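You operate a simulated robot arm through the tools that you are given. There is no shell and no other tool. Be economical: measure what you need, move in short steps, check, and stop when the job is done.

The job below is to be done with a simulated two-armed robot. You get a single attempt, and the scene is never put back.

Task
Put the dish's token in the cash box, shut it and lock it.
Fine: fit the cash key in the keyhole and turn it to locked. Drop nothing on the ground.

The check looks at the end state, three seconds after you hand in, the way a careful person would. Anything else that was tipped, shoved, dropped, spilled or broken makes it a failure.

Robot
Two 7-joint arms with fingered hands on one trunk, on a base that drives. Base frame: it is fixed to the floor where the robot stands at the start and does not move with it; the origin is under the middle of the robot, x ahead of it, y to its left, z up. Readings come in m, degrees, newtons and seconds.
The left shoulder is at the start at [0.08, 0.197, 1.465], the right one opposite. With the tool pointing down near the work surface each hand reaches from about 0.1 to 0.7 m from the robot's upright axis, wherever it stands, measured 20 degrees to its own side. Places, roughly: cash box [0.5, -0.3, 0.8]; cash keyhole [0.5, -0.5, 0.8]; cash lid [0.7, -0.3, 0.8]; cash lock [0.5, -0.5, 0.8]; inside of the cash box [0.5, -0.3, 0.8]. Payload 4 kg a hand.
Tool frame (each hand has its own): the origin (TCP) lies between the finger pads and is the grasp point; the fingertips stand 0.026 m ahead of it; z points along the fingers, y is the line along which they close. The gripper opens to 0.132 m. The gripper's body begins 0.073 m behind the TCP. The gripper is a hand of 4 fingers: y runs from the thumb to the fingers, the wrist lies at [0, 0, -0.239] in the tool frame.
Orientation is that of the tool frame in the base frame, as [roll, pitch, yaw] about the fixed x, y, z axes, in that order (R = Rz(yaw) Ry(pitch) Rx(roll)). With the fingers straight down and closing along the base's y, the tool's x points along the base's -x, its y along +y and its z along -z.

Tools
- The arms move only by the tool arm_command. It takes "left_commands", "right_commands" or both (then of equal length, played together; a hand with none holds still); each is a list of rows, each an object of numbers (a shift or turn left out is 0): "x", "y", "z": the shift along the tool's x, y, z in m; "wx", "wy", "wz": the turn, a rotation vector about the tool's x, y, z in degrees. In form: [{"x": .., "y": .., "z": .., "wx": .., "wy": .., "wz": ..}, ...]. A call has 1 to 20 rows; each row shifts and turns the commanded pose from where the row before left it, along the tool's axes as they then stand. Each row takes 0.2 s and may step no farther than 0.05 m and 8.6 degrees from the row before; otherwise, the whole call is refused. A pose out of reach is approached as far as the arm can. The call stops where the force on the tool passes 40 N (or 10 N more than at its start, if that is more) or the arm is blocked; 0.2 s more then pass. In this call time passes only in rows, and 0.2 s behind the last. It gives the time, the measured TCP pose, the force on the tool (base axes), the opening and the grip force at its end, in the units of the frame above (readings bear some noise), with the torque about the TCP (base axes, N m) and any sound that the robot's microphone picked up.
- Cameras (640 x 400 px; columns grow to the right, rows downward): "scene" is now at [0.085, -0.0093, 1.626]; the picture's right is [-0.28, -0.96, 0.00], its down [-0.78, 0.23, -0.58] and it looks along [0.56, -0.16, -0.82] (base axes); focal length 285 px, centre (320, 200). "left" rides on the left gripper at [-0.068, 0.002, -0.097] in its tool frame; the picture's right is [-0.03, -1.00, 0.00], its down [0.82, -0.02, -0.58] and it looks along [0.58, -0.01, 0.82] (tool axes); focal length 270 px, centre (320, 200). "right" rides on the right gripper at [0.068, 0.002, -0.097] in its tool frame; the picture's right is [-0.03, 1.00, 0.00], its down [-0.82, -0.02, -0.58] and it looks along [-0.58, -0.01, 0.82] (tool axes); focal length 270 px, centre (320, 200). There is no depth. A picture from a camera that has moved, and an enlarged one, comes with that camera's place and axes in the base frame and with its lens. The place of the scene camera against the robot may be out by one fixed shift of up to 0.025 m in any direction.
- get_image(camera): a new picture of that camera. The clock stands still meanwhile.
- raise_lower(by): slides the trunk up (or, below 0, down) by that many m; the arms and the scene camera ride with it, the base frame stays. It gives what a move gives, with no picture.
- roll_base(legs): drives the robot by 1 to 6 legs, each [ahead, left, turn to the left] in m, m and degrees, along the robot's own axes; the way and the turn of a leg run together, so that a leg with both is an arc; at most 1.5 m and 180 degrees a leg. The arms and the cameras ride along, it lands a little off, and it stops where it bumps. It gives what a move gives.
- finger_targets(finger1, finger2, finger3, thumb_bend, hand): sets how far each is bent, from 0 (flat) to 1 (curled in); at 0.3 the hand is open as for a grip, at 0.7 the pads meet at the TCP. One left out holds its place. A second passes; each finger stops where it meets its share of the squeeze, and holds until it gets a number again. It is the only way to open and close the hand. It gives what a move gives, with no picture; readings hold the bend of each and the force on the fingers (four entries, about 0 where the hand has none), thumb and palm.
- aim_head(pan, tilt): turns the head with the scene camera to pan (to the left, within 86 degrees either way) and tilt (down, from -29 to 69), counted from straight ahead of the robot. It gives what a move gives.
- enlarge(camera, box): a new picture of the part [left, top, right, bottom] of that camera's present view, enlarged. The clock stands still meanwhile.
- hand_in(): hands the job in; it is judged then, once.

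Go step by step. Nothing tells you exact positions but the pictures and the camera data: compare them with the known pose of the tool, close in by small moves and look again before you grip or let go. The budget is 120 turns and 108 pictures, counting those below and the enlarged ones. Unless the task says otherwise, let go and move clear before handing in, and close with one line.

The tools are called as name(argument=value, ...) on one line, values as JSON. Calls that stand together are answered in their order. arm_command: Moves the arms, as the interface text tells. Its arguments: {"type":"object","properties":{"left_commands":{"type":"array","items":{"type":"object","properties":{"x":{"type":"number"},"y":{"type":"number"},"z":{"type":"number"},"wx":{"type":"number"},"wy":{"type":"number"},"wz":{"type":"number"}}}},"right_commands":{"type":"array","items":{"type":"object","properties":{"x":{"type":"number"},"y":{"type":"number"},"z":{"type":"number"},"wx":{"type":"number"},"wy":{"type":"number"},"wz":{"type":"number"}}}}},"required":[]} The other tools are called the same way: raise_lower (by) slides the trunk up or down; finger_targets (finger1, finger2, finger3, thumb_bend, hand) moves the fingers one by one; roll_base (legs) drives the base; aim_head (pan, tilt) turns the head that bears the scene camera; get_image (camera) takes a picture; enlarge (camera, box) takes an enlarged picture of a part of a camera's view; hand_in () hands the job in.

At the start:

```text
time_s: 0.0
left_eef_pos: [0.6221, -0.0474, 1.1739]
left_ee_rot: [-180.0, 0.0, -180.0]
left_force: [0.2, -0.5, -0.3]
left_wrist_torque: [0.03, 0.02, 0.01]
left_width: 0.132
left_grasp_force: 0.1
left_shape: jaw
left_bend: [0.3, 0.3, 0.3, 0.3]
left_finger forces: [0.0, 0.0, 0.0, 0.0, 0.1, 0.0]
right_eef_pos: [0.3047, -0.4049, 1.0007]
right_ee_rot: [-179.8, 0.2, -180.0]
right_force: [-0.1, 0.6, 0.1]
right_wrist_torque: [-0.02, 0.0, -0.03]
right_width: 0.1319
right_grasp_force: 0.1
right_shape: jaw
right_bend: [0.3, 0.3, 0.3, 0.3]
right_finger forces: [0.0, 0.0, 0.0, 0.1, 0.0, 0.0]
trunk travel left (down, up): [-0.775, 0.065]
robot x, y, heading: [-0.0009, 0.0037, -0.2]
head pan, tilt: [-16.1, 54.6]
```

scene: 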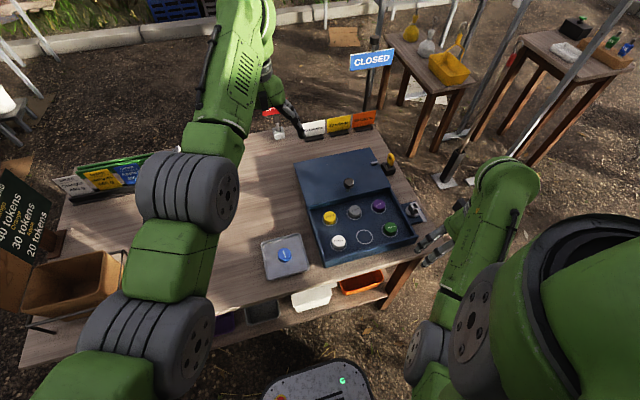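
right: 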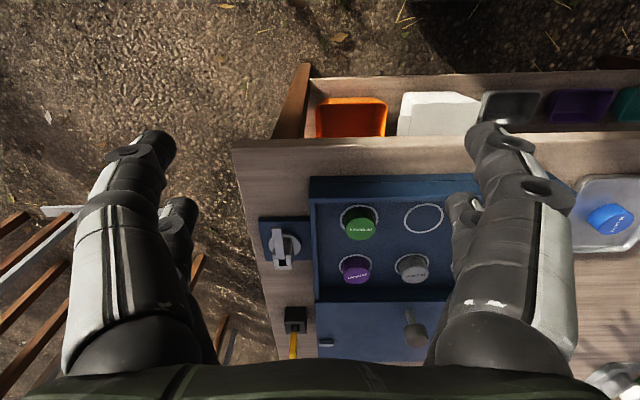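
left: 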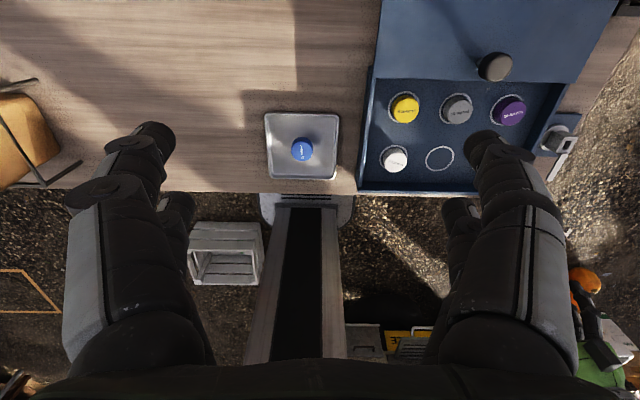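

The blue token lies in the dish. The cash box is open with one empty ring, its lid lies behind it, and the lock plate and what may be the key in a stand are on the right. I'll take closer looks first.

enlarge(camera="scene", box=[240, 140, 440, 280])

enlarge(camera="right", box=[230, 160, 460, 370])

enlarge(camera="left", box=[250, 0, 620, 210])

```text
2.86 times, centred on (340, 210) of scene
camera zoom: at [0.085, -0.0093, 1.626], right [-0.28, -0.96, 0.0], down [-0.78, 0.23, -0.58], along [0.56, -0.16, -0.82], focal length 814 px, centre (263, 171)
```

zoom: 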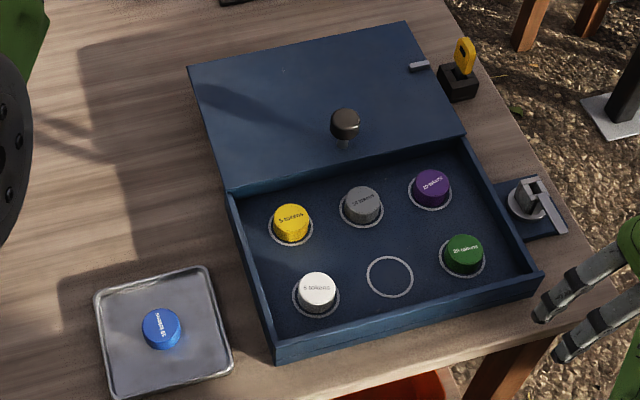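

```text
1.90 times, centred on (345, 265) of right
camera zoom: at [0.2367, -0.4041, 1.0992], right [0.03, 1.0, 0.0], down [0.81, -0.02, 0.58], along [0.58, -0.02, -0.81], focal length 515 px, centre (272, 76)
```

zoom: 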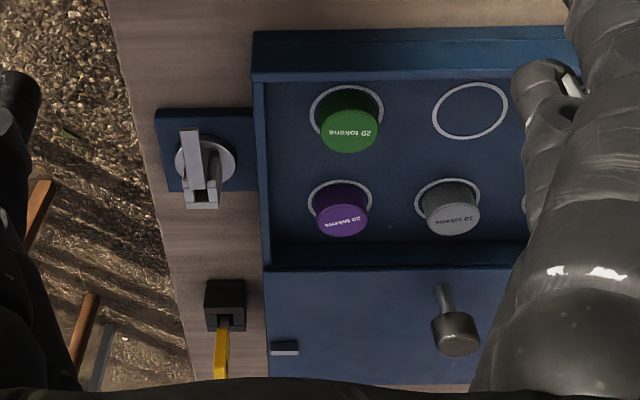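

```text
1.73 times, centred on (435, 105) of left
camera zoom: at [0.6919, -0.045, 1.2709], right [0.03, -1.0, 0.0], down [-0.82, -0.02, 0.58], along [-0.58, -0.01, -0.82], focal length 468 px, centre (121, 364)
```

zoom: 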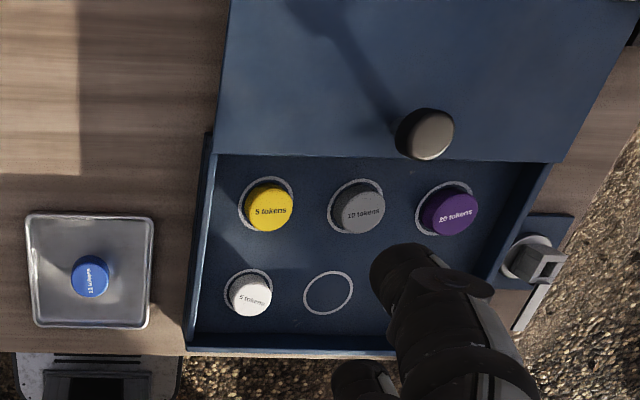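

The lid looks like a sliding plate with a knob, and the key stands in a black block. I'm clearing the left arm off to the left and bringing the right hand over the dish, taking the token to be near (0.475, -0.012, 0.79).

arm_command(left_commands=[{"y": 0.045, "x": 0.012}, {"y": 0.045, "x": 0.012}, {"y": 0.045, "x": 0.012}, {"y": 0.045, "x": 0.012}, {"y": 0.045, "x": 0.012}, {"y": 0.045, "x": 0.012}, {"y": 0.045, "x": 0.012}, {"y": 0.045, "x": 0.012}, {"y": 0.045, "x": 0.012}, {"y": 0.045, "x": 0.012}], right_commands=[{}, {}, {"y": 0.048, "x": -0.021}, {"y": 0.048, "x": -0.021}, {"y": 0.048, "x": -0.021}, {"y": 0.048, "x": -0.021}, {"y": 0.048, "x": -0.021}, {"y": 0.048, "x": -0.021, "z": 0.01}, {"y": 0.048, "x": -0.021, "z": 0.02}, {"y": 0.048, "x": -0.021, "z": 0.02}])

get_image(camera="right")

get_image(camera="scene")

```text
refused: row 3 steps farther than a row can; nothing moved
```

```text
101 pictures are left
camera right: at [0.2367, -0.4041, 1.0992], right [0.03, 1.0, 0.0], down [0.81, -0.02, 0.58], along [0.58, -0.02, -0.81], focal length 270 px, centre (320, 200)
```

right: 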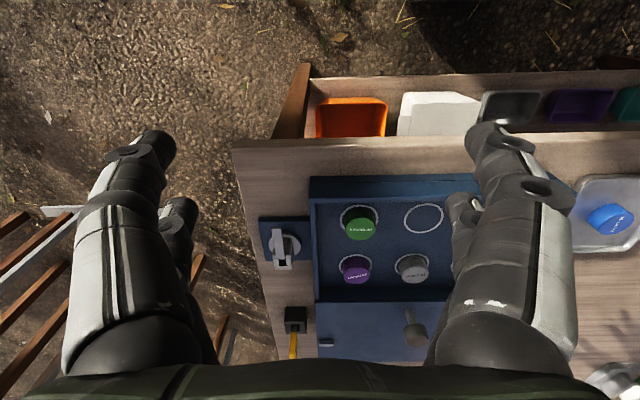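

```text
100 pictures are left
camera scene: at [0.085, -0.0093, 1.626], right [-0.28, -0.96, 0.0], down [-0.78, 0.23, -0.58], along [0.56, -0.16, -0.82], focal length 285 px, centre (320, 200)
```

scene: 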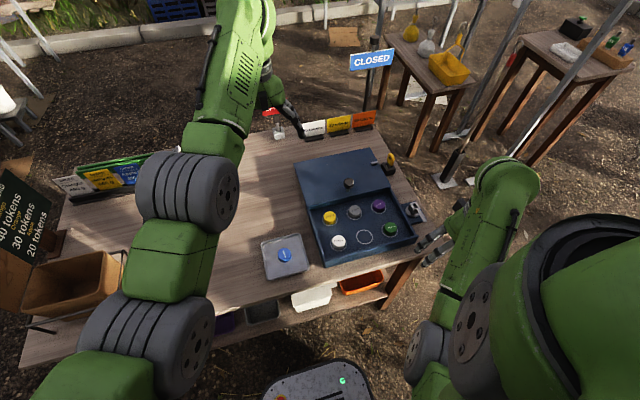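

That step was a little too long, so I'm repeating the move with shorter rows.

arm_command(left_commands=[{"y": 0.045, "x": 0.012}, {"y": 0.045, "x": 0.012}, {"y": 0.045, "x": 0.012}, {"y": 0.045, "x": 0.012}, {"y": 0.045, "x": 0.012}, {"y": 0.045, "x": 0.012}, {"y": 0.045, "x": 0.012}, {"y": 0.045, "x": 0.012}, {"y": 0.045, "x": 0.012}, {"y": 0.045, "x": 0.012}, {}], right_commands=[{}, {}, {"y": 0.043, "x": -0.019}, {"y": 0.043, "x": -0.019}, {"y": 0.043, "x": -0.019}, {"y": 0.043, "x": -0.019}, {"y": 0.043, "x": -0.019}, {"y": 0.043, "x": -0.019, "z": 0.01}, {"y": 0.043, "x": -0.019, "z": 0.015}, {"y": 0.043, "x": -0.019, "z": 0.015}, {"y": 0.043, "x": -0.019, "z": 0.015}])

get_image(camera="right")

get_image(camera="scene")

```text
time_s: 2.4
left_eef_pos: [0.5394, 0.3985, 1.1417]
left_ee_rot: [179.9, 0.3, -179.8]
left_force: [-0.1, -0.4, -0.4]
left_wrist_torque: [-0.01, -0.01, -0.02]
left_width: 0.1321
left_grasp_force: 0.0
left_shape: jaw
left_bend: [0.3, 0.3, 0.3, 0.3]
left_finger forces: [0.0, 0.1, 0.1, 0.1, 0.0, 0.0]
left hand out of reach, approached as far as the arm can: row 6, 7, 8, 9, 10
right_eef_pos: [0.4771, -0.017, 0.9456]
right_ee_rot: [-179.7, 0.2, -180.0]
right_force: [1.0, 0.2, -1.0]
right_wrist_torque: [-0.03, 0.01, -0.01]
right_width: 0.1321
right_grasp_force: 0.1
right_shape: jaw
right_bend: [0.3, 0.3, 0.3, 0.3]
right_finger forces: [0.0, 0.0, 0.0, 0.1, 0.0, 0.0]
trunk travel left (down, up): [-0.775, 0.065]
robot x, y, heading: [-0.0015, 0.001, 0.2]
head pan, tilt: [-16.1, 54.6]
```

```text
99 pictures are left
camera right: at [0.4095, -0.0154, 1.0434], right [0.03, 1.0, 0.0], down [0.81, -0.02, 0.58], along [0.58, -0.02, -0.81], focal length 270 px, centre (320, 200)
```

right: 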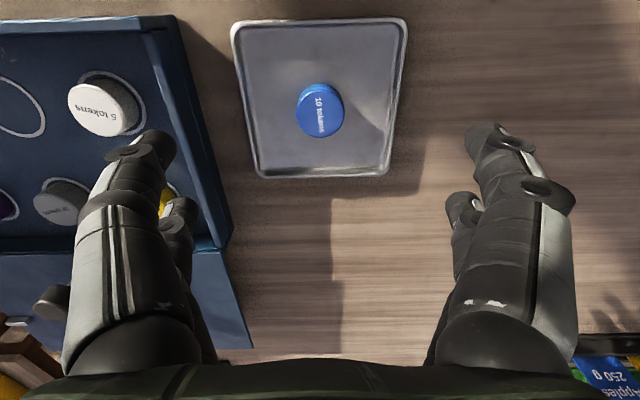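

```text
98 pictures are left
camera scene: at [0.087, -0.0072, 1.6259], right [-0.28, -0.96, 0.0], down [-0.78, 0.22, -0.58], along [0.56, -0.16, -0.82], focal length 285 px, centre (320, 200)
```

scene: 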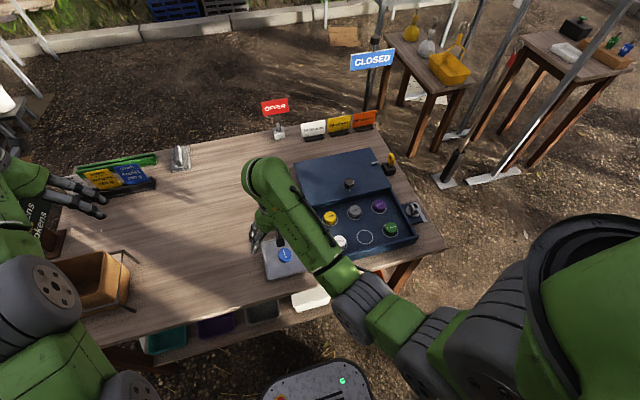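

The token top computes to about (0.481, -0.018, 0.81). I'm partly closing the hand so the fingers fit inside the dish, then descending a little for another look.

finger_targets(hand="right", finger1=0.46, finger2=0.46, finger3=0.46, thumb_bend=0.46)

arm_command(right_commands=[{"x": -0.004, "z": 0.03}, {"z": 0.03}])

get_image(camera="right")

```text
time_s: 3.4
left_eef_pos: [0.5385, 0.3971, 1.1438]
left_ee_rot: [179.9, 0.3, -179.8]
left_force: [0.4, -0.5, -0.5]
left_wrist_torque: [0.02, -0.02, -0.01]
left_width: 0.1319
left_grasp_force: 0.0
left_shape: jaw
left_bend: [0.3, 0.3, 0.3, 0.3]
left_finger forces: [0.0, 0.0, 0.0, 0.0, 0.0, 0.0]
right_eef_pos: [0.475, -0.0182, 0.9466]
right_ee_rot: [-179.8, 0.2, 180.0]
right_force: [-0.5, 0.3, 0.4]
right_wrist_torque: [0.0, 0.0, 0.0]
right_width: 0.0801
right_grasp_force: 0.1
right_shape: fingers
right_bend: [0.46, 0.46, 0.46, 0.46]
right_finger forces: [0.0, 0.0, 0.0, 0.0, 0.1, 0.1]
trunk travel left (down, up): [-0.775, 0.065]
robot x, y, heading: [-0.0022, -0.0033, 0.0]
head pan, tilt: [-16.1, 54.6]
```

```text
time_s: 4.0
left_eef_pos: [0.5387, 0.3969, 1.1428]
left_ee_rot: [179.8, 0.3, -179.7]
left_force: [0.3, -0.4, 0.7]
left_wrist_torque: [0.02, 0.0, 0.01]
left_width: 0.1319
left_grasp_force: 0.0
left_shape: jaw
left_bend: [0.3, 0.3, 0.3, 0.3]
left_finger forces: [0.0, 0.0, 0.0, 0.0, 0.0, 0.0]
right_eef_pos: [0.4797, -0.0194, 0.8854]
right_ee_rot: [-179.8, 0.2, 179.9]
right_force: [-0.4, -0.8, 0.0]
right_wrist_torque: [0.0, -0.05, 0.0]
right_width: 0.0797
right_grasp_force: 0.0
right_shape: fingers
right_bend: [0.46, 0.46, 0.46, 0.46]
right_finger forces: [0.0, 0.0, 0.0, 0.1, 0.0, 0.0]
trunk travel left (down, up): [-0.775, 0.065]
robot x, y, heading: [0.0014, -0.0004, -0.4]
head pan, tilt: [-16.1, 54.6]
```

```text
97 pictures are left
camera right: at [0.4122, -0.0174, 0.9834], right [0.03, 1.0, 0.0], down [0.81, -0.02, 0.58], along [0.58, -0.02, -0.81], focal length 270 px, centre (320, 200)
```

right: 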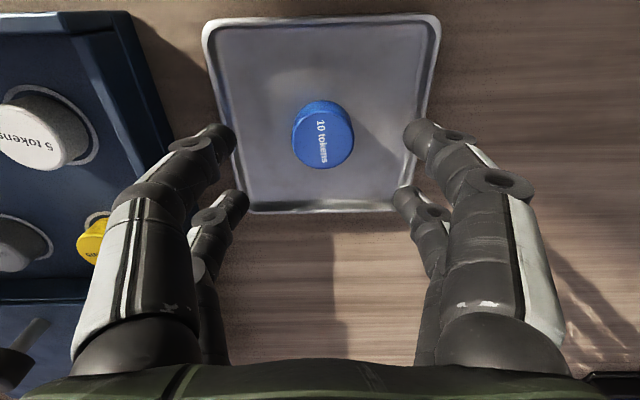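

The token is almost centred between the fingers. I'm going down to z≈0.835 and looking again.

arm_command(right_commands=[{"x": -0.003, "y": 0.002, "z": 0.025}, {"z": 0.025}])

get_image(camera="right")

enlarge(camera="scene", box=[220, 200, 340, 300])

```text
time_s: 4.6
left_eef_pos: [0.5383, 0.3967, 1.1436]
left_ee_rot: [179.9, 0.3, -179.8]
left_force: [1.0, -0.6, -0.3]
left_wrist_torque: [-0.01, 0.01, 0.02]
left_width: 0.1318
left_grasp_force: 0.0
left_shape: jaw
left_bend: [0.3, 0.3, 0.3, 0.3]
left_finger forces: [0.1, 0.0, 0.0, 0.1, 0.0, 0.0]
right_eef_pos: [0.484, -0.0171, 0.8362]
right_ee_rot: [-179.9, 0.4, 180.0]
right_force: [1.9, -0.2, 3.4]
right_wrist_torque: [0.2, -0.01, -0.08]
right_width: 0.08
right_grasp_force: 2.3
right_shape: fingers
right_bend: [0.46, 0.46, 0.46, 0.46]
right_finger forces: [3.5, 0.2, 0.1, 0.0, 0.1, 0.0]
trunk travel left (down, up): [-0.775, 0.065]
robot x, y, heading: [0.0026, -0.0023, -0.0]
head pan, tilt: [-16.1, 54.6]
```

```text
96 pictures are left
camera right: at [0.4159, -0.0151, 0.9342], right [0.03, 1.0, 0.0], down [0.81, -0.02, 0.58], along [0.58, -0.02, -0.81], focal length 270 px, centre (320, 200)
```

right: 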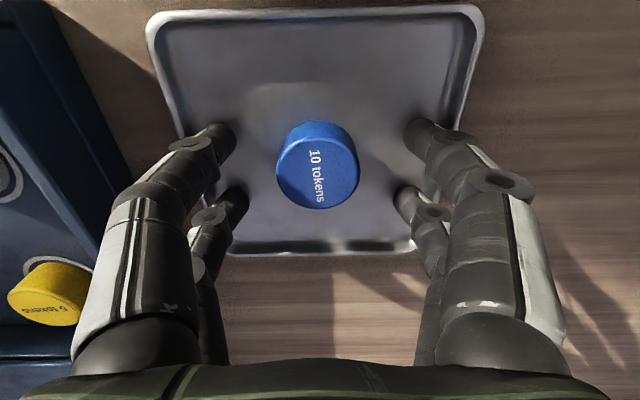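

```text
4.00 times, centred on (280, 250) of scene
camera zoom: at [0.0847, -0.0094, 1.6262], right [-0.28, -0.96, 0.0], down [-0.78, 0.23, -0.58], along [0.56, -0.16, -0.82], focal length 1139 px, centre (480, 0)
```

zoom: 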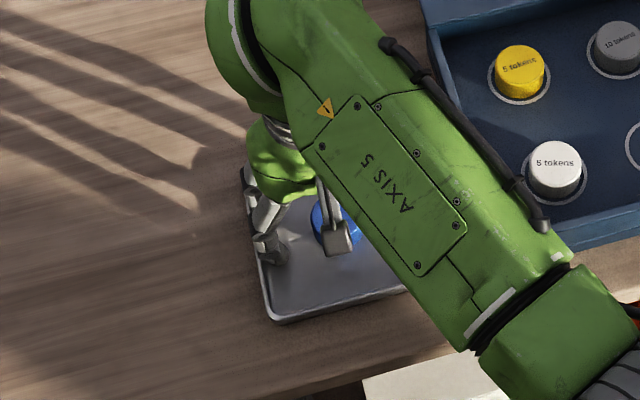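

One finger reads 3.5 N and seems to touch the dish rim. I'm narrowing the hand a little and then descending carefully with small steps.

finger_targets(hand="right", finger1=0.51, finger2=0.51, finger3=0.51, thumb_bend=0.51)

arm_command(right_commands=[{"x": -0.002, "z": 0.004}, {"z": 0.004}])

get_image(camera="right")

```text
time_s: 5.6
left_eef_pos: [0.5376, 0.399, 1.1437]
left_ee_rot: [179.9, 0.3, -179.7]
left_force: [0.9, 0.1, 0.4]
left_wrist_torque: [0.01, 0.02, -0.01]
left_width: 0.1318
left_grasp_force: 0.2
left_shape: jaw
left_bend: [0.3, 0.3, 0.3, 0.3]
left_finger forces: [0.0, 0.0, 0.0, 0.0, 0.0, 0.1]
right_eef_pos: [0.4841, -0.0169, 0.8368]
right_ee_rot: [-179.8, 0.4, 180.0]
right_force: [1.8, 2.5, 11.7]
right_wrist_torque: [0.54, -0.02, -0.12]
right_width: 0.0671
right_grasp_force: 6.1
right_shape: fingers
right_bend: [0.49, 0.5, 0.51, 0.51]
right_finger forces: [7.3, 4.4, 0.4, 0.0, 0.5, 0.1]
trunk travel left (down, up): [-0.775, 0.065]
robot x, y, heading: [0.0005, -0.0005, -0.4]
head pan, tilt: [-16.1, 54.6]
```

```text
time_s: 6.2
left_eef_pos: [0.5368, 0.3965, 1.1448]
left_ee_rot: [179.9, 0.4, -179.9]
left_force: [0.3, -0.4, 0.5]
left_wrist_torque: [-0.02, 0.03, 0.0]
left_width: 0.1318
left_grasp_force: 0.2
left_shape: jaw
left_bend: [0.3, 0.3, 0.3, 0.3]
left_finger forces: [0.0, 0.0, 0.0, 0.1, 0.0, 0.0]
right_eef_pos: [0.4879, -0.0153, 0.8367]
right_ee_rot: [179.7, 1.0, 179.9]
right_force: [-9.4, -0.3, 28.6]
right_wrist_torque: [-0.73, 0.75, -0.25]
right_width: 0.0656
right_grasp_force: 14.6
right_shape: fingers
right_bend: [0.51, 0.51, 0.51, 0.51]
right_finger forces: [6.5, 0.0, 4.0, 0.1, 18.5, 0.1]
trunk travel left (down, up): [-0.775, 0.065]
robot x, y, heading: [-0.0006, -0.0016, -0.1]
head pan, tilt: [-16.1, 54.6]
stopped in row 2 (right hand): the force on the tool passed its limit at 47 N (the readings are from after the stop); the commanded pose is now the measured one
```

```text
94 pictures are left
camera right: at [0.4189, -0.0129, 0.9338], right [0.03, 1.0, 0.01], down [0.81, -0.03, 0.59], along [0.59, -0.01, -0.81], focal length 270 px, centre (320, 200)
```

right: 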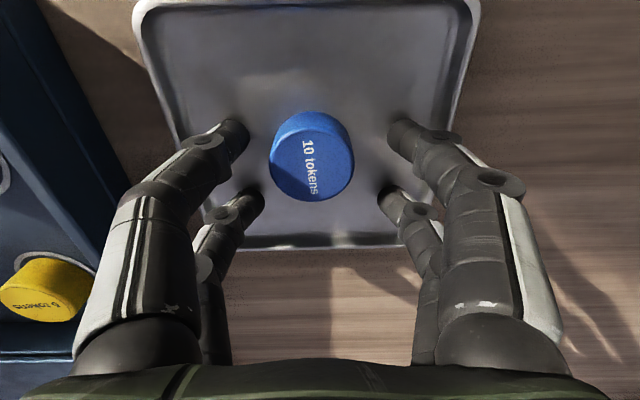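

The fingertips are on the dish floor, which puts the floor at about 0.81 and the token near x≈0.476. I'm easing up, shifting back about 1 cm and checking.

arm_command(right_commands=[{"z": -0.006}, {"x": 0.011, "y": -0.002}, {"wx": 0.5, "wy": 0.7}])

get_image(camera="right")

```text
time_s: 7.0
left_eef_pos: [0.5374, 0.3965, 1.1434]
left_ee_rot: [180.0, 0.2, -179.8]
left_force: [-0.2, 0.5, -0.3]
left_wrist_torque: [-0.01, 0.01, -0.03]
left_width: 0.1316
left_grasp_force: 0.1
left_shape: jaw
left_bend: [0.3, 0.3, 0.3, 0.3]
left_finger forces: [0.1, 0.1, 0.0, 0.0, 0.1, 0.0]
right_eef_pos: [0.4762, -0.0169, 0.8386]
right_ee_rot: [-179.5, -0.2, 179.8]
right_force: [0.4, -0.5, 0.0]
right_wrist_torque: [0.01, -0.03, 0.02]
right_width: 0.063
right_grasp_force: 0.0
right_shape: fingers
right_bend: [0.51, 0.51, 0.51, 0.51]
right_finger forces: [0.0, 0.1, 0.0, 0.0, 0.1, 0.0]
trunk travel left (down, up): [-0.775, 0.065]
robot x, y, heading: [-0.0021, -0.0016, -0.2]
head pan, tilt: [-16.1, 54.6]
```

```text
93 pictures are left
camera right: at [0.4091, -0.0155, 0.9368], right [0.03, 1.0, -0.01], down [0.82, -0.02, 0.58], along [0.58, -0.02, -0.82], focal length 270 px, centre (320, 200)
```

right: 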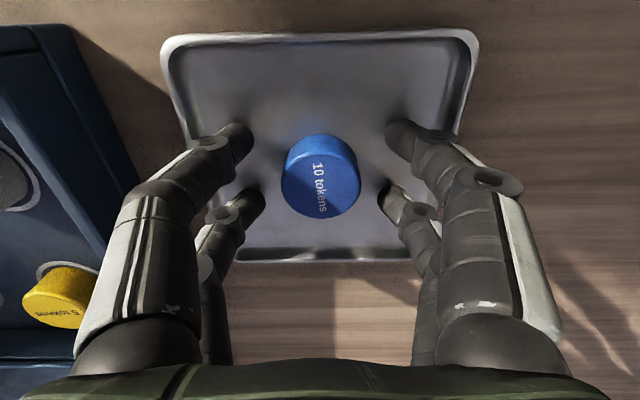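

The token sits centred between the finger pairs with no contact force. I'm raising 2 mm for clearance and closing on it.

arm_command(right_commands=[{"z": -0.002}])

finger_targets(hand="right", finger1=0.64, finger2=0.64, finger3=0.64, thumb_bend=0.64)

get_image(camera="right")

```text
time_s: 7.4
left_eef_pos: [0.5384, 0.3981, 1.1431]
left_ee_rot: [179.8, 0.3, -179.9]
left_force: [-0.2, -0.2, -0.7]
left_wrist_torque: [0.03, -0.02, 0.03]
left_width: 0.1317
left_grasp_force: 0.0
left_shape: jaw
left_bend: [0.3, 0.3, 0.3, 0.3]
left_finger forces: [0.1, 0.0, 0.0, 0.0, 0.1, 0.0]
right_eef_pos: [0.4769, -0.0188, 0.841]
right_ee_rot: [-179.6, -0.1, 179.9]
right_force: [0.3, -0.1, 0.4]
right_wrist_torque: [0.0, -0.02, 0.05]
right_width: 0.0627
right_grasp_force: 0.1
right_shape: fingers
right_bend: [0.51, 0.51, 0.51, 0.51]
right_finger forces: [0.1, 0.0, 0.0, 0.0, 0.1, 0.0]
trunk travel left (down, up): [-0.775, 0.065]
robot x, y, heading: [-0.0013, 0.0018, 0.2]
head pan, tilt: [-16.1, 54.6]
```

```text
time_s: 8.4
left_eef_pos: [0.5373, 0.3974, 1.1435]
left_ee_rot: [180.0, 0.2, -179.8]
left_force: [0.1, 0.2, 0.3]
left_wrist_torque: [-0.02, 0.01, -0.01]
left_width: 0.1318
left_grasp_force: 0.1
left_shape: jaw
left_bend: [0.3, 0.3, 0.3, 0.3]
left_finger forces: [0.0, 0.0, 0.1, 0.1, 0.0, 0.0]
right_eef_pos: [0.477, -0.017, 0.8414]
right_ee_rot: [-179.6, -0.1, 179.8]
right_force: [0.5, 0.1, 0.6]
right_wrist_torque: [0.01, -0.02, 0.04]
right_width: 0.0219
right_grasp_force: 1.1
right_shape: fingers
right_bend: [0.63, 0.63, 0.63, 0.64]
right_finger forces: [0.5, 0.8, 0.8, 0.1, 0.6, 0.0]
trunk travel left (down, up): [-0.775, 0.065]
robot x, y, heading: [0.0012, 0.0043, 0.1]
head pan, tilt: [-16.1, 54.6]
```

```text
92 pictures are left
camera right: at [0.4097, -0.0155, 0.9392], right [0.03, 1.0, -0.01], down [0.82, -0.02, 0.58], along [0.58, -0.02, -0.82], focal length 270 px, centre (320, 200)
```

right: 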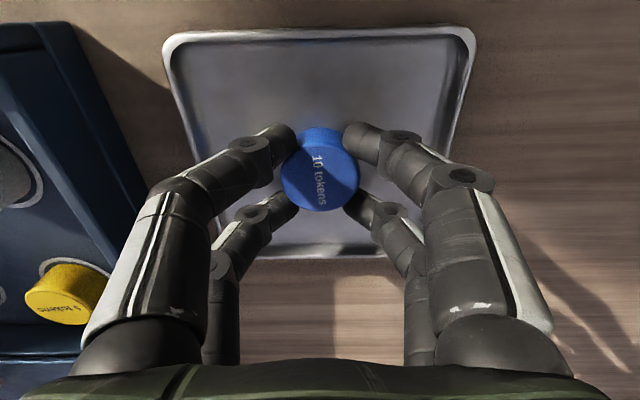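

Contact is light, so I'm squeezing a bit more.

finger_targets(hand="right", finger1=0.72, finger2=0.72, finger3=0.72, thumb_bend=0.72)

get_image(camera="right")

```text
time_s: 9.4
left_eef_pos: [0.5381, 0.3978, 1.1443]
left_ee_rot: [179.9, 0.3, -179.8]
left_force: [0.3, 1.0, 0.2]
left_wrist_torque: [0.02, 0.01, -0.01]
left_width: 0.1319
left_grasp_force: 0.1
left_shape: jaw
left_bend: [0.3, 0.3, 0.3, 0.3]
left_finger forces: [0.1, 0.1, 0.0, 0.1, 0.1, 0.0]
right_eef_pos: [0.478, -0.0174, 0.8398]
right_ee_rot: [-179.7, -0.1, 179.9]
right_force: [1.1, -0.3, -0.2]
right_wrist_torque: [0.02, -0.01, 0.01]
right_width: 0.0161
right_grasp_force: 14.1
right_shape: fingers
right_bend: [0.67, 0.66, 0.67, 0.68]
right_finger forces: [6.3, 8.0, 6.1, 0.1, 7.3, 0.0]
trunk travel left (down, up): [-0.775, 0.065]
robot x, y, heading: [-0.0026, -0.0038, 0.1]
head pan, tilt: [-16.1, 54.6]
```

```text
91 pictures are left
camera right: at [0.4096, -0.0155, 0.9392], right [0.03, 1.0, -0.01], down [0.82, -0.02, 0.58], along [0.58, -0.02, -0.82], focal length 270 px, centre (320, 200)
```

right: 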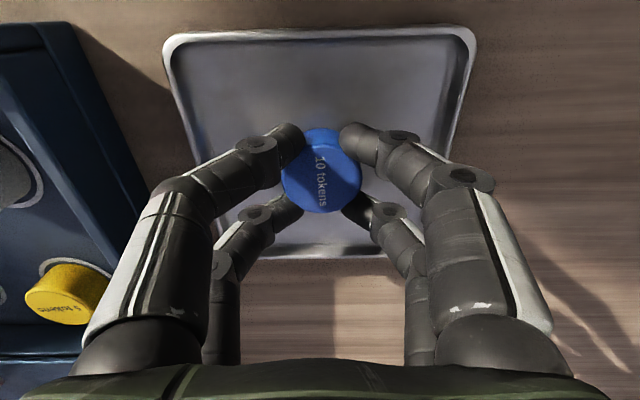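

The grip is 14 N and cages the token. I'm lifting and checking.

arm_command(right_commands=[{"z": -0.01}, {"z": -0.02}, {"z": -0.03}, {"z": -0.03}])

get_image(camera="right")

```text
time_s: 10.4
left_eef_pos: [0.5386, 0.3976, 1.1433]
left_ee_rot: [179.9, 0.2, -179.9]
left_force: [0.5, -0.3, 0.4]
left_wrist_torque: [0.01, 0.03, 0.0]
left_width: 0.1318
left_grasp_force: 0.2
left_shape: jaw
left_bend: [0.3, 0.3, 0.3, 0.3]
left_finger forces: [0.1, 0.0, 0.0, 0.0, 0.0, 0.0]
right_eef_pos: [0.4757, -0.0162, 0.9315]
right_ee_rot: [-179.6, -0.1, 179.9]
right_force: [-0.4, 0.8, 0.1]
right_wrist_torque: [0.01, 0.02, -0.01]
right_width: 0.0155
right_grasp_force: 15.5
right_shape: fingers
right_bend: [0.67, 0.67, 0.67, 0.68]
right_finger forces: [6.7, 8.4, 7.1, 0.0, 7.6, 0.0]
trunk travel left (down, up): [-0.775, 0.065]
robot x, y, heading: [0.0011, -0.0017, 0.1]
head pan, tilt: [-16.1, 54.6]
```

```text
90 pictures are left
camera right: at [0.4088, -0.0146, 1.0297], right [0.03, 1.0, -0.01], down [0.82, -0.02, 0.58], along [0.58, -0.02, -0.82], focal length 270 px, centre (320, 200)
```

right: 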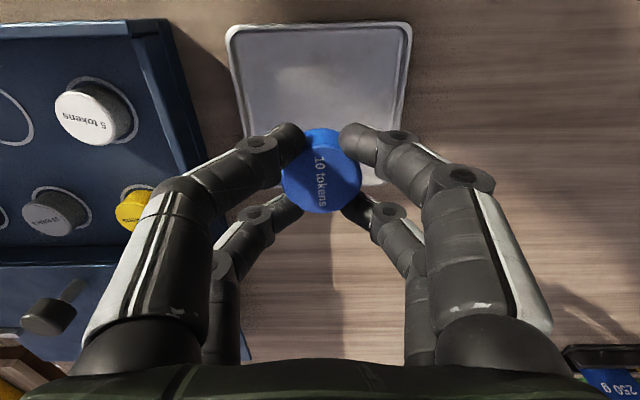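

The token is held. The empty ring triangulates to about (0.472, -0.270, 0.814), so I'm moving over it.

arm_command(right_commands=[{"y": -0.042}, {"y": -0.042}, {"y": -0.042}, {"y": -0.042}, {"y": -0.042}, {"y": -0.042, "x": 0.003}])

get_image(camera="right")

enlarge(camera="scene", box=[280, 140, 460, 280])

```text
time_s: 11.8
left_eef_pos: [0.5379, 0.3961, 1.1445]
left_ee_rot: [179.8, 0.2, -179.8]
left_force: [-0.9, -0.2, 0.0]
left_wrist_torque: [0.02, -0.03, 0.01]
left_width: 0.1321
left_grasp_force: 0.0
left_shape: jaw
left_bend: [0.3, 0.3, 0.3, 0.3]
left_finger forces: [0.1, 0.0, 0.0, 0.0, 0.0, 0.1]
right_eef_pos: [0.4734, -0.2692, 0.9325]
right_ee_rot: [-179.7, -0.2, 179.9]
right_force: [-0.2, -0.2, 0.5]
right_wrist_torque: [0.03, 0.0, 0.0]
right_width: 0.0151
right_grasp_force: 14.7
right_shape: fingers
right_bend: [0.68, 0.67, 0.67, 0.68]
right_finger forces: [6.8, 8.3, 7.2, 0.0, 7.7, 0.0]
trunk travel left (down, up): [-0.775, 0.065]
robot x, y, heading: [0.0014, 0.001, -0.3]
head pan, tilt: [-16.1, 54.6]
```

```text
89 pictures are left
camera right: at [0.4063, -0.2677, 1.031], right [0.03, 1.0, -0.01], down [0.82, -0.02, 0.58], along [0.58, -0.02, -0.82], focal length 270 px, centre (320, 200)
```

right: 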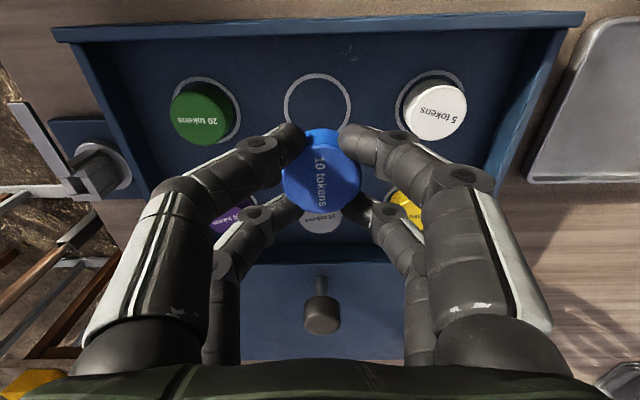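

```text
2.86 times, centred on (370, 210) of scene
camera zoom: at [0.0849, -0.0103, 1.626], right [-0.28, -0.96, 0.0], down [-0.78, 0.23, -0.58], along [0.56, -0.16, -0.82], focal length 814 px, centre (177, 171)
```

zoom: 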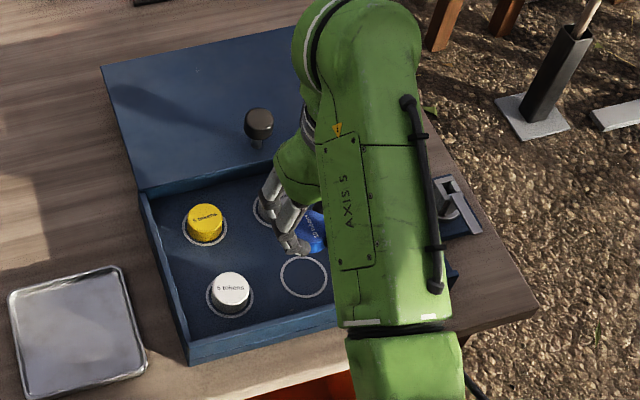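

The ring centre is near (0.467, -0.272) and the token is almost above it already. I'm descending part way and comparing.

arm_command(right_commands=[{"z": 0.025, "x": 0.001, "y": -0.002}, {"z": 0.025}, {"z": 0.015}])

get_image(camera="right")

enlarge(camera="scene", box=[320, 180, 420, 260])

```text
time_s: 12.6
left_eef_pos: [0.5385, 0.3972, 1.1445]
left_ee_rot: [179.8, 0.3, -179.8]
left_force: [0.0, -0.8, -0.6]
left_wrist_torque: [0.01, -0.02, 0.01]
left_width: 0.132
left_grasp_force: 0.2
left_shape: jaw
left_bend: [0.3, 0.3, 0.3, 0.3]
left_finger forces: [0.0, 0.1, 0.1, 0.0, 0.0, 0.0]
right_eef_pos: [0.4739, -0.2709, 0.8677]
right_ee_rot: [-179.5, 0.0, 179.9]
right_force: [0.4, -0.3, -0.8]
right_wrist_torque: [0.01, -0.02, 0.0]
right_width: 0.0147
right_grasp_force: 15.1
right_shape: fingers
right_bend: [0.68, 0.67, 0.67, 0.68]
right_finger forces: [7.3, 8.6, 7.8, 0.0, 8.1, 0.1]
trunk travel left (down, up): [-0.775, 0.065]
robot x, y, heading: [0.0041, 0.0032, 0.2]
head pan, tilt: [-16.1, 54.6]
```

```text
87 pictures are left
camera right: at [0.4055, -0.2685, 0.9659], right [0.03, 1.0, -0.01], down [0.82, -0.02, 0.58], along [0.58, -0.02, -0.82], focal length 270 px, centre (320, 200)
```

right: 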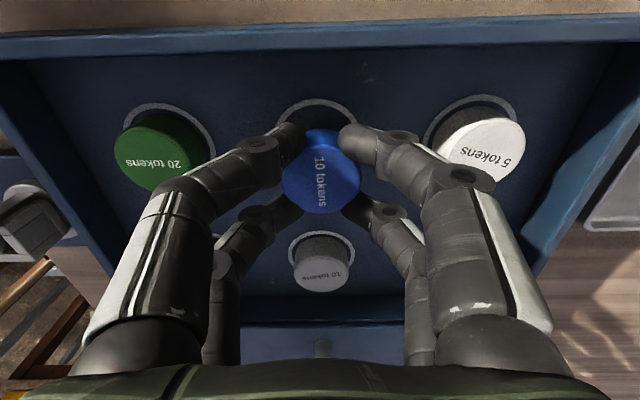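

```text
5.00 times, centred on (370, 220) of scene
camera zoom: at [0.0849, -0.0091, 1.6261], right [-0.28, -0.96, 0.0], down [-0.78, 0.23, -0.58], along [0.56, -0.16, -0.82], focal length 1424 px, centre (70, 100)
```

zoom: 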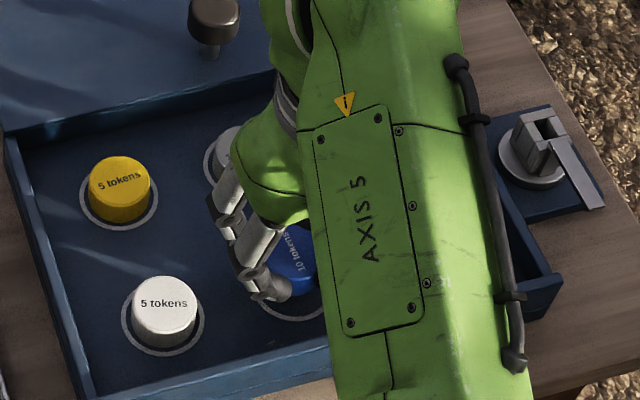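

The ring computes to (0.468, -0.273) again, which agrees. I'm lowering gently to the floor of the box.

arm_command(right_commands=[{"z": 0.01, "y": -0.002}, {"z": 0.008}, {"z": 0.004}, {}])

get_image(camera="right")

```text
time_s: 13.6
left_eef_pos: [0.5352, 0.3996, 1.1444]
left_ee_rot: [180.0, 0.5, -179.8]
left_force: [-0.4, 0.4, 0.5]
left_wrist_torque: [0.0, 0.01, 0.01]
left_width: 0.1319
left_grasp_force: 0.0
left_shape: jaw
left_bend: [0.3, 0.3, 0.3, 0.3]
left_finger forces: [0.0, 0.1, 0.0, 0.0, 0.0, 0.1]
right_eef_pos: [0.473, -0.2725, 0.8502]
right_ee_rot: [-179.3, 0.5, 180.0]
right_force: [5.2, 0.0, 32.3]
right_wrist_torque: [0.0, -0.13, 0.01]
right_width: 0.0131
right_grasp_force: 24.1
right_shape: fingers
right_bend: [0.71, 0.7, 0.7, 0.69]
right_finger forces: [9.6, 13.7, 12.8, 0.0, 11.4, 0.0]
trunk travel left (down, up): [-0.775, 0.065]
robot x, y, heading: [-0.0005, 0.0031, -0.1]
head pan, tilt: [-16.1, 54.6]
```

```text
85 pictures are left
camera right: at [0.4049, -0.2703, 0.9477], right [0.03, 1.0, -0.01], down [0.81, -0.02, 0.58], along [0.58, -0.02, -0.81], focal length 270 px, centre (320, 200)
```

right: 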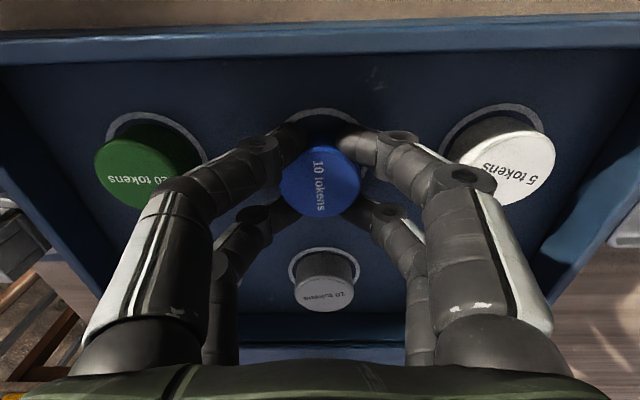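

Contact with the floor came at about TCP 0.848. The token seems about 5 mm too far ahead within the ring, so I'm lifting slightly, correcting and setting it down lightly.

arm_command(right_commands=[{"z": -0.006}, {"x": 0.005, "y": 0.002}, {"z": 0.002}])

get_image(camera="right")

```text
time_s: 14.4
left_eef_pos: [0.5366, 0.3988, 1.1436]
left_ee_rot: [179.9, 0.3, -179.8]
left_force: [0.0, 0.3, 0.6]
left_wrist_torque: [0.01, -0.02, 0.02]
left_width: 0.1317
left_grasp_force: 0.0
left_shape: jaw
left_bend: [0.3, 0.3, 0.3, 0.3]
left_finger forces: [0.0, 0.0, 0.0, 0.0, 0.0, 0.0]
right_eef_pos: [0.4663, -0.2707, 0.85]
right_ee_rot: [-179.4, 0.0, 179.8]
right_force: [2.1, -1.7, 15.4]
right_wrist_torque: [-0.02, -0.1, 0.03]
right_width: 0.0133
right_grasp_force: 21.1
right_shape: fingers
right_bend: [0.7, 0.7, 0.7, 0.69]
right_finger forces: [8.7, 11.3, 12.2, 0.0, 11.1, 0.1]
trunk travel left (down, up): [-0.775, 0.065]
robot x, y, heading: [0.0045, -0.0007, -0.1]
head pan, tilt: [-16.1, 54.6]
```

```text
84 pictures are left
camera right: at [0.3989, -0.2687, 0.9486], right [0.03, 1.0, -0.01], down [0.82, -0.02, 0.58], along [0.58, -0.02, -0.82], focal length 270 px, centre (320, 200)
```

right: 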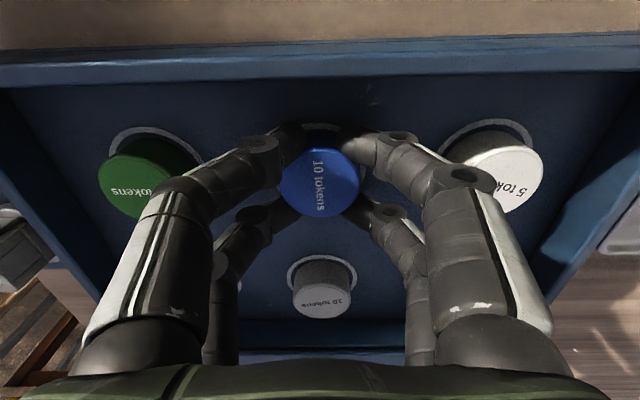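

Now the token matches its neighbours' seating. I'm opening in small amounts.

finger_targets(hand="right", finger1=0.55, finger2=0.55, finger3=0.55, thumb_bend=0.55)

get_image(camera="right")

```text
time_s: 15.4
left_eef_pos: [0.5362, 0.3973, 1.1437]
left_ee_rot: [179.9, 0.3, -179.8]
left_force: [0.1, -0.6, 0.8]
left_wrist_torque: [-0.03, -0.01, 0.0]
left_width: 0.1319
left_grasp_force: 0.1
left_shape: jaw
left_bend: [0.3, 0.3, 0.3, 0.3]
left_finger forces: [0.1, 0.0, 0.1, 0.0, 0.0, 0.0]
right_eef_pos: [0.4672, -0.2716, 0.8503]
right_ee_rot: [-179.6, -0.1, 180.0]
right_force: [-1.2, -2.0, 10.6]
right_wrist_torque: [0.08, 0.04, 0.05]
right_width: 0.0428
right_grasp_force: 5.5
right_shape: fingers
right_bend: [0.59, 0.59, 0.57, 0.55]
right_finger forces: [4.1, 4.3, 2.2, 0.0, 1.1, 0.0]
trunk travel left (down, up): [-0.775, 0.065]
robot x, y, heading: [0.003, -0.0007, 0.2]
head pan, tilt: [-16.1, 54.6]
```

```text
83 pictures are left
camera right: at [0.3987, -0.2691, 0.9485], right [0.03, 1.0, -0.01], down [0.82, -0.02, 0.58], along [0.58, -0.02, -0.82], focal length 270 px, centre (320, 200)
```

right: 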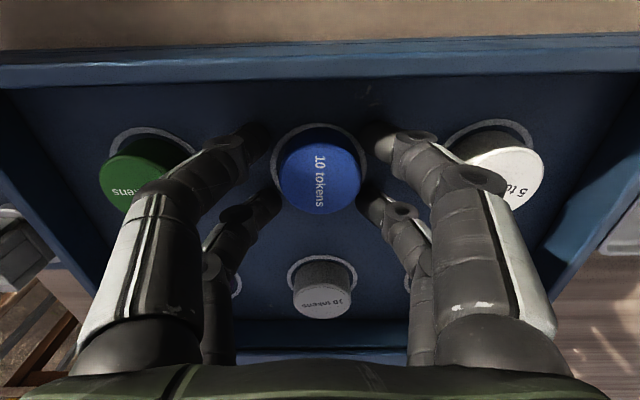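

The token is free and sits in the ring. I'm lifting straight up clear of it.

arm_command(right_commands=[{"z": -0.01}, {"z": -0.03}, {"z": -0.04}, {"z": -0.04}, {"z": -0.04, "x": 0.02}, {"z": -0.03, "x": 0.03}])

get_image(camera="right")

```text
time_s: 16.8
left_eef_pos: [0.5356, 0.3982, 1.1451]
left_ee_rot: [-180.0, 0.5, -179.9]
left_force: [0.5, 0.5, 0.9]
left_wrist_torque: [0.01, -0.01, -0.03]
left_width: 0.1317
left_grasp_force: 0.0
left_shape: jaw
left_bend: [0.3, 0.3, 0.3, 0.3]
left_finger forces: [0.1, 0.0, 0.0, 0.0, 0.0, 0.1]
right_eef_pos: [0.4155, -0.2696, 1.0394]
right_ee_rot: [-179.7, 0.0, -180.0]
right_force: [0.0, -0.2, -0.7]
right_wrist_torque: [0.01, -0.01, 0.0]
right_width: 0.0486
right_grasp_force: 0.0
right_shape: fingers
right_bend: [0.55, 0.55, 0.55, 0.55]
right_finger forces: [0.0, 0.0, 0.0, 0.0, 0.0, 0.0]
trunk travel left (down, up): [-0.775, 0.065]
robot x, y, heading: [0.0004, 0.0004, -0.4]
head pan, tilt: [-16.1, 54.6]
```

```text
82 pictures are left
camera right: at [0.3477, -0.2679, 1.1386], right [0.03, 1.0, -0.01], down [0.82, -0.02, 0.58], along [0.58, -0.02, -0.82], focal length 270 px, centre (320, 200)
```

right: 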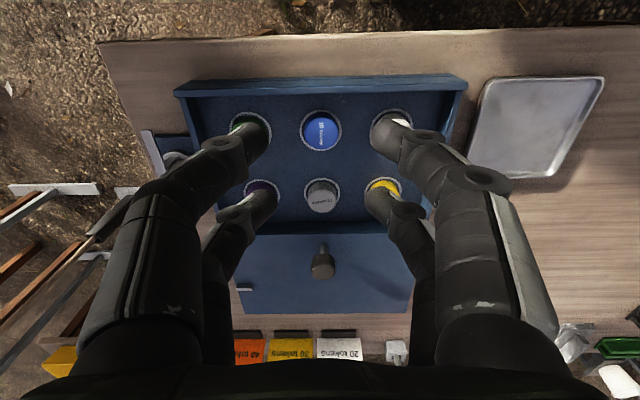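

The blue token is seated in the ring. Next is the lid: its knob is near (0.64, -0.275, 0.88). I'm moving nearer to inspect how the lid rides.

arm_command(right_commands=[{"x": -0.045}, {"x": -0.045}, {"x": -0.045}, {"x": -0.03, "z": 0.02}])

get_image(camera="right")

enlarge(camera="scene", box=[280, 140, 460, 280])

```text
time_s: 17.8
left_eef_pos: [0.5395, 0.3972, 1.1425]
left_ee_rot: [179.9, 0.1, -179.9]
left_force: [0.6, -0.4, 0.7]
left_wrist_torque: [0.06, 0.04, 0.02]
left_width: 0.1317
left_grasp_force: 0.0
left_shape: jaw
left_bend: [0.3, 0.3, 0.3, 0.3]
left_finger forces: [0.0, 0.0, 0.0, 0.0, 0.1, 0.0]
right_eef_pos: [0.5845, -0.2701, 1.0173]
right_ee_rot: [-179.7, -0.2, 179.8]
right_force: [0.2, 0.6, 1.2]
right_wrist_torque: [0.01, 0.0, -0.07]
right_width: 0.0485
right_grasp_force: 0.0
right_shape: fingers
right_bend: [0.55, 0.55, 0.55, 0.55]
right_finger forces: [0.0, 0.1, 0.0, 0.0, 0.1, 0.1]
trunk travel left (down, up): [-0.775, 0.065]
robot x, y, heading: [0.0007, 0.001, -0.1]
head pan, tilt: [-16.1, 54.6]
```

```text
81 pictures are left
camera right: at [0.5176, -0.2678, 1.1164], right [0.03, 1.0, -0.01], down [0.82, -0.02, 0.58], along [0.58, -0.02, -0.82], focal length 270 px, centre (320, 200)
```

right: 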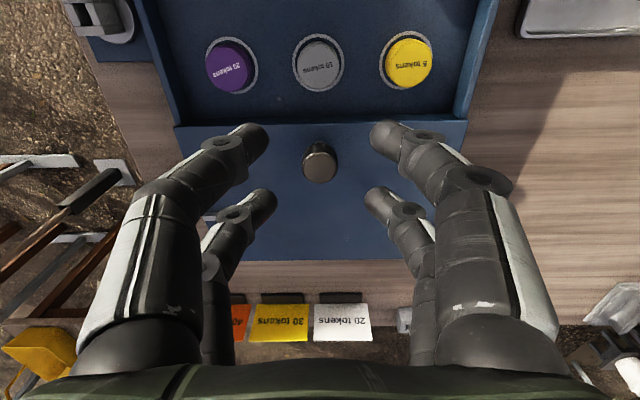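

```text
2.86 times, centred on (370, 210) of scene
camera zoom: at [0.0877, -0.0095, 1.6259], right [-0.28, -0.96, 0.0], down [-0.78, 0.23, -0.58], along [0.55, -0.16, -0.82], focal length 814 px, centre (177, 171)
```

zoom: 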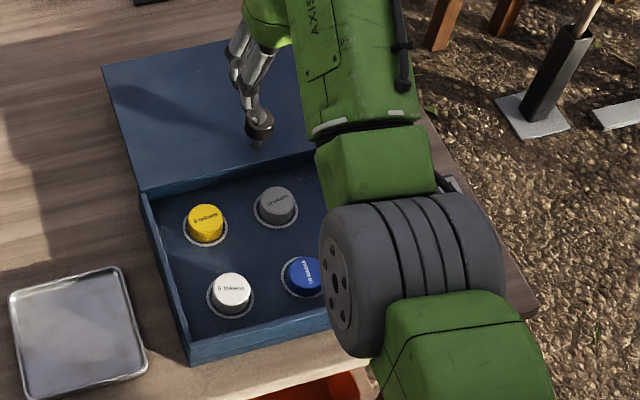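

The knob head, about 35 mm across, sits at (0.640, -0.271, ~0.88). I'm opening a bit more and descending over it.

finger_targets(hand="right", finger1=0.48, finger2=0.48, finger3=0.48, thumb_bend=0.48)

arm_command(right_commands=[{"x": -0.03, "z": 0.01}, {"x": -0.026, "z": 0.03}, {"z": 0.03}, {"z": 0.03}])

get_image(camera="right")

enlarge(camera="scene", box=[280, 130, 420, 230])

```text
time_s: 18.8
left_eef_pos: [0.5375, 0.3968, 1.1429]
left_ee_rot: [179.9, 0.3, -179.7]
left_force: [0.0, 1.0, -0.5]
left_wrist_torque: [-0.01, 0.0, 0.0]
left_width: 0.1317
left_grasp_force: 0.1
left_shape: jaw
left_bend: [0.3, 0.3, 0.3, 0.3]
left_finger forces: [0.0, 0.0, 0.1, 0.0, 0.0, 0.0]
right_eef_pos: [0.5823, -0.2697, 1.0184]
right_ee_rot: [-179.6, -0.1, 179.8]
right_force: [-1.0, 0.1, -0.2]
right_wrist_torque: [0.01, 0.01, 0.03]
right_width: 0.0722
right_grasp_force: 0.1
right_shape: fingers
right_bend: [0.48, 0.48, 0.48, 0.48]
right_finger forces: [0.1, 0.0, 0.1, 0.0, 0.0, 0.0]
trunk travel left (down, up): [-0.775, 0.065]
robot x, y, heading: [-0.002, -0.0013, -0.1]
head pan, tilt: [-16.1, 54.6]
```

```text
time_s: 19.8
left_eef_pos: [0.5387, 0.3972, 1.1445]
left_ee_rot: [179.8, 0.3, -179.8]
left_force: [-0.6, 0.2, 0.4]
left_wrist_torque: [0.0, 0.02, -0.03]
left_width: 0.132
left_grasp_force: 0.1
left_shape: jaw
left_bend: [0.3, 0.3, 0.3, 0.3]
left_finger forces: [0.0, 0.1, 0.1, 0.1, 0.1, 0.0]
right_eef_pos: [0.6385, -0.2698, 0.919]
right_ee_rot: [-179.6, -0.1, 179.9]
right_force: [0.1, 0.1, -0.1]
right_wrist_torque: [-0.01, 0.01, -0.03]
right_width: 0.0722
right_grasp_force: 0.0
right_shape: fingers
right_bend: [0.48, 0.48, 0.48, 0.48]
right_finger forces: [0.0, 0.0, 0.0, 0.0, 0.0, 0.0]
trunk travel left (down, up): [-0.775, 0.065]
robot x, y, heading: [-0.0002, -0.001, -0.3]
head pan, tilt: [-16.1, 54.6]
```

```text
79 pictures are left
camera right: at [0.5712, -0.2688, 1.0178], right [0.03, 1.0, -0.01], down [0.82, -0.02, 0.58], along [0.58, -0.02, -0.82], focal length 270 px, centre (320, 200)
```

right: 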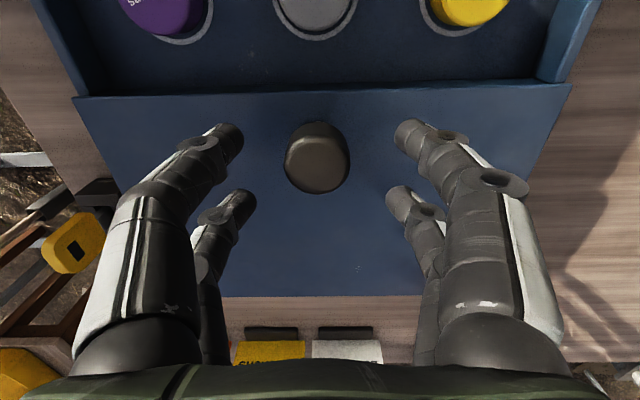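

```text
4.00 times, centred on (350, 180) of scene
camera zoom: at [0.0847, -0.0094, 1.6261], right [-0.28, -0.96, 0.0], down [-0.78, 0.23, -0.58], along [0.56, -0.16, -0.82], focal length 1139 px, centre (200, 280)
```

zoom: 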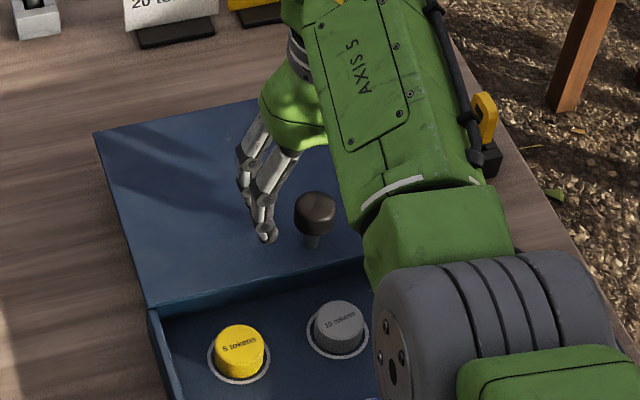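

The knob head centre is at about (0.634, -0.273, 0.885). I'm lowering around it and then closing.

arm_command(right_commands=[{"x": 0.004, "y": -0.002, "z": 0.015}, {"z": 0.013}])

finger_targets(hand="right", finger1=0.66, finger2=0.66, finger3=0.66, thumb_bend=0.66)

get_image(camera="right")

```text
time_s: 20.4
left_eef_pos: [0.5371, 0.3967, 1.1432]
left_ee_rot: [179.9, 0.2, -179.8]
left_force: [-0.6, -0.1, 0.5]
left_wrist_torque: [0.02, 0.0, -0.02]
left_width: 0.132
left_grasp_force: 0.1
left_shape: jaw
left_bend: [0.3, 0.3, 0.3, 0.3]
left_finger forces: [0.0, 0.1, 0.1, 0.0, 0.1, 0.1]
right_eef_pos: [0.6355, -0.2721, 0.8914]
right_ee_rot: [-179.7, 0.0, -179.9]
right_force: [-1.4, -0.3, 0.7]
right_wrist_torque: [-0.02, 0.01, 0.01]
right_width: 0.0721
right_grasp_force: 0.1
right_shape: fingers
right_bend: [0.48, 0.48, 0.48, 0.48]
right_finger forces: [0.0, 0.0, 0.0, 0.0, 0.0, 0.0]
trunk travel left (down, up): [-0.775, 0.065]
robot x, y, heading: [0.0001, -0.0006, 0.1]
head pan, tilt: [-16.1, 54.6]
```

```text
time_s: 21.4
left_eef_pos: [0.5375, 0.3968, 1.1438]
left_ee_rot: [179.8, 0.3, -179.7]
left_force: [-0.3, 0.3, 0.2]
left_wrist_torque: [-0.02, 0.05, 0.0]
left_width: 0.1319
left_grasp_force: 0.0
left_shape: jaw
left_bend: [0.3, 0.3, 0.3, 0.3]
left_finger forces: [0.0, 0.0, 0.1, 0.1, 0.0, 0.0]
right_eef_pos: [0.6344, -0.2719, 0.8925]
right_ee_rot: [-179.7, -0.1, 180.0]
right_force: [0.0, 0.0, -0.1]
right_wrist_torque: [0.02, 0.03, 0.01]
right_width: 0.0138
right_grasp_force: 0.0
right_shape: fingers
right_bend: [0.66, 0.66, 0.66, 0.66]
right_finger forces: [0.0, 0.0, 0.0, 0.0, 0.0, 0.1]
trunk travel left (down, up): [-0.775, 0.065]
robot x, y, heading: [0.0015, -0.0031, 0.3]
head pan, tilt: [-16.1, 54.6]
```

```text
77 pictures are left
camera right: at [0.5672, -0.2708, 0.9894], right [0.03, 1.0, -0.01], down [0.82, -0.02, 0.58], along [0.58, -0.02, -0.82], focal length 270 px, centre (320, 200)
```

right: 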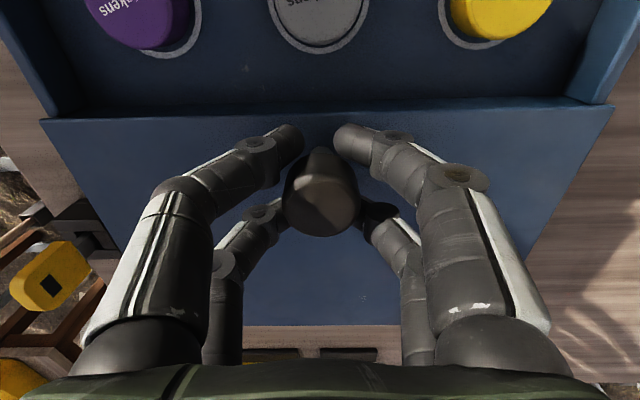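

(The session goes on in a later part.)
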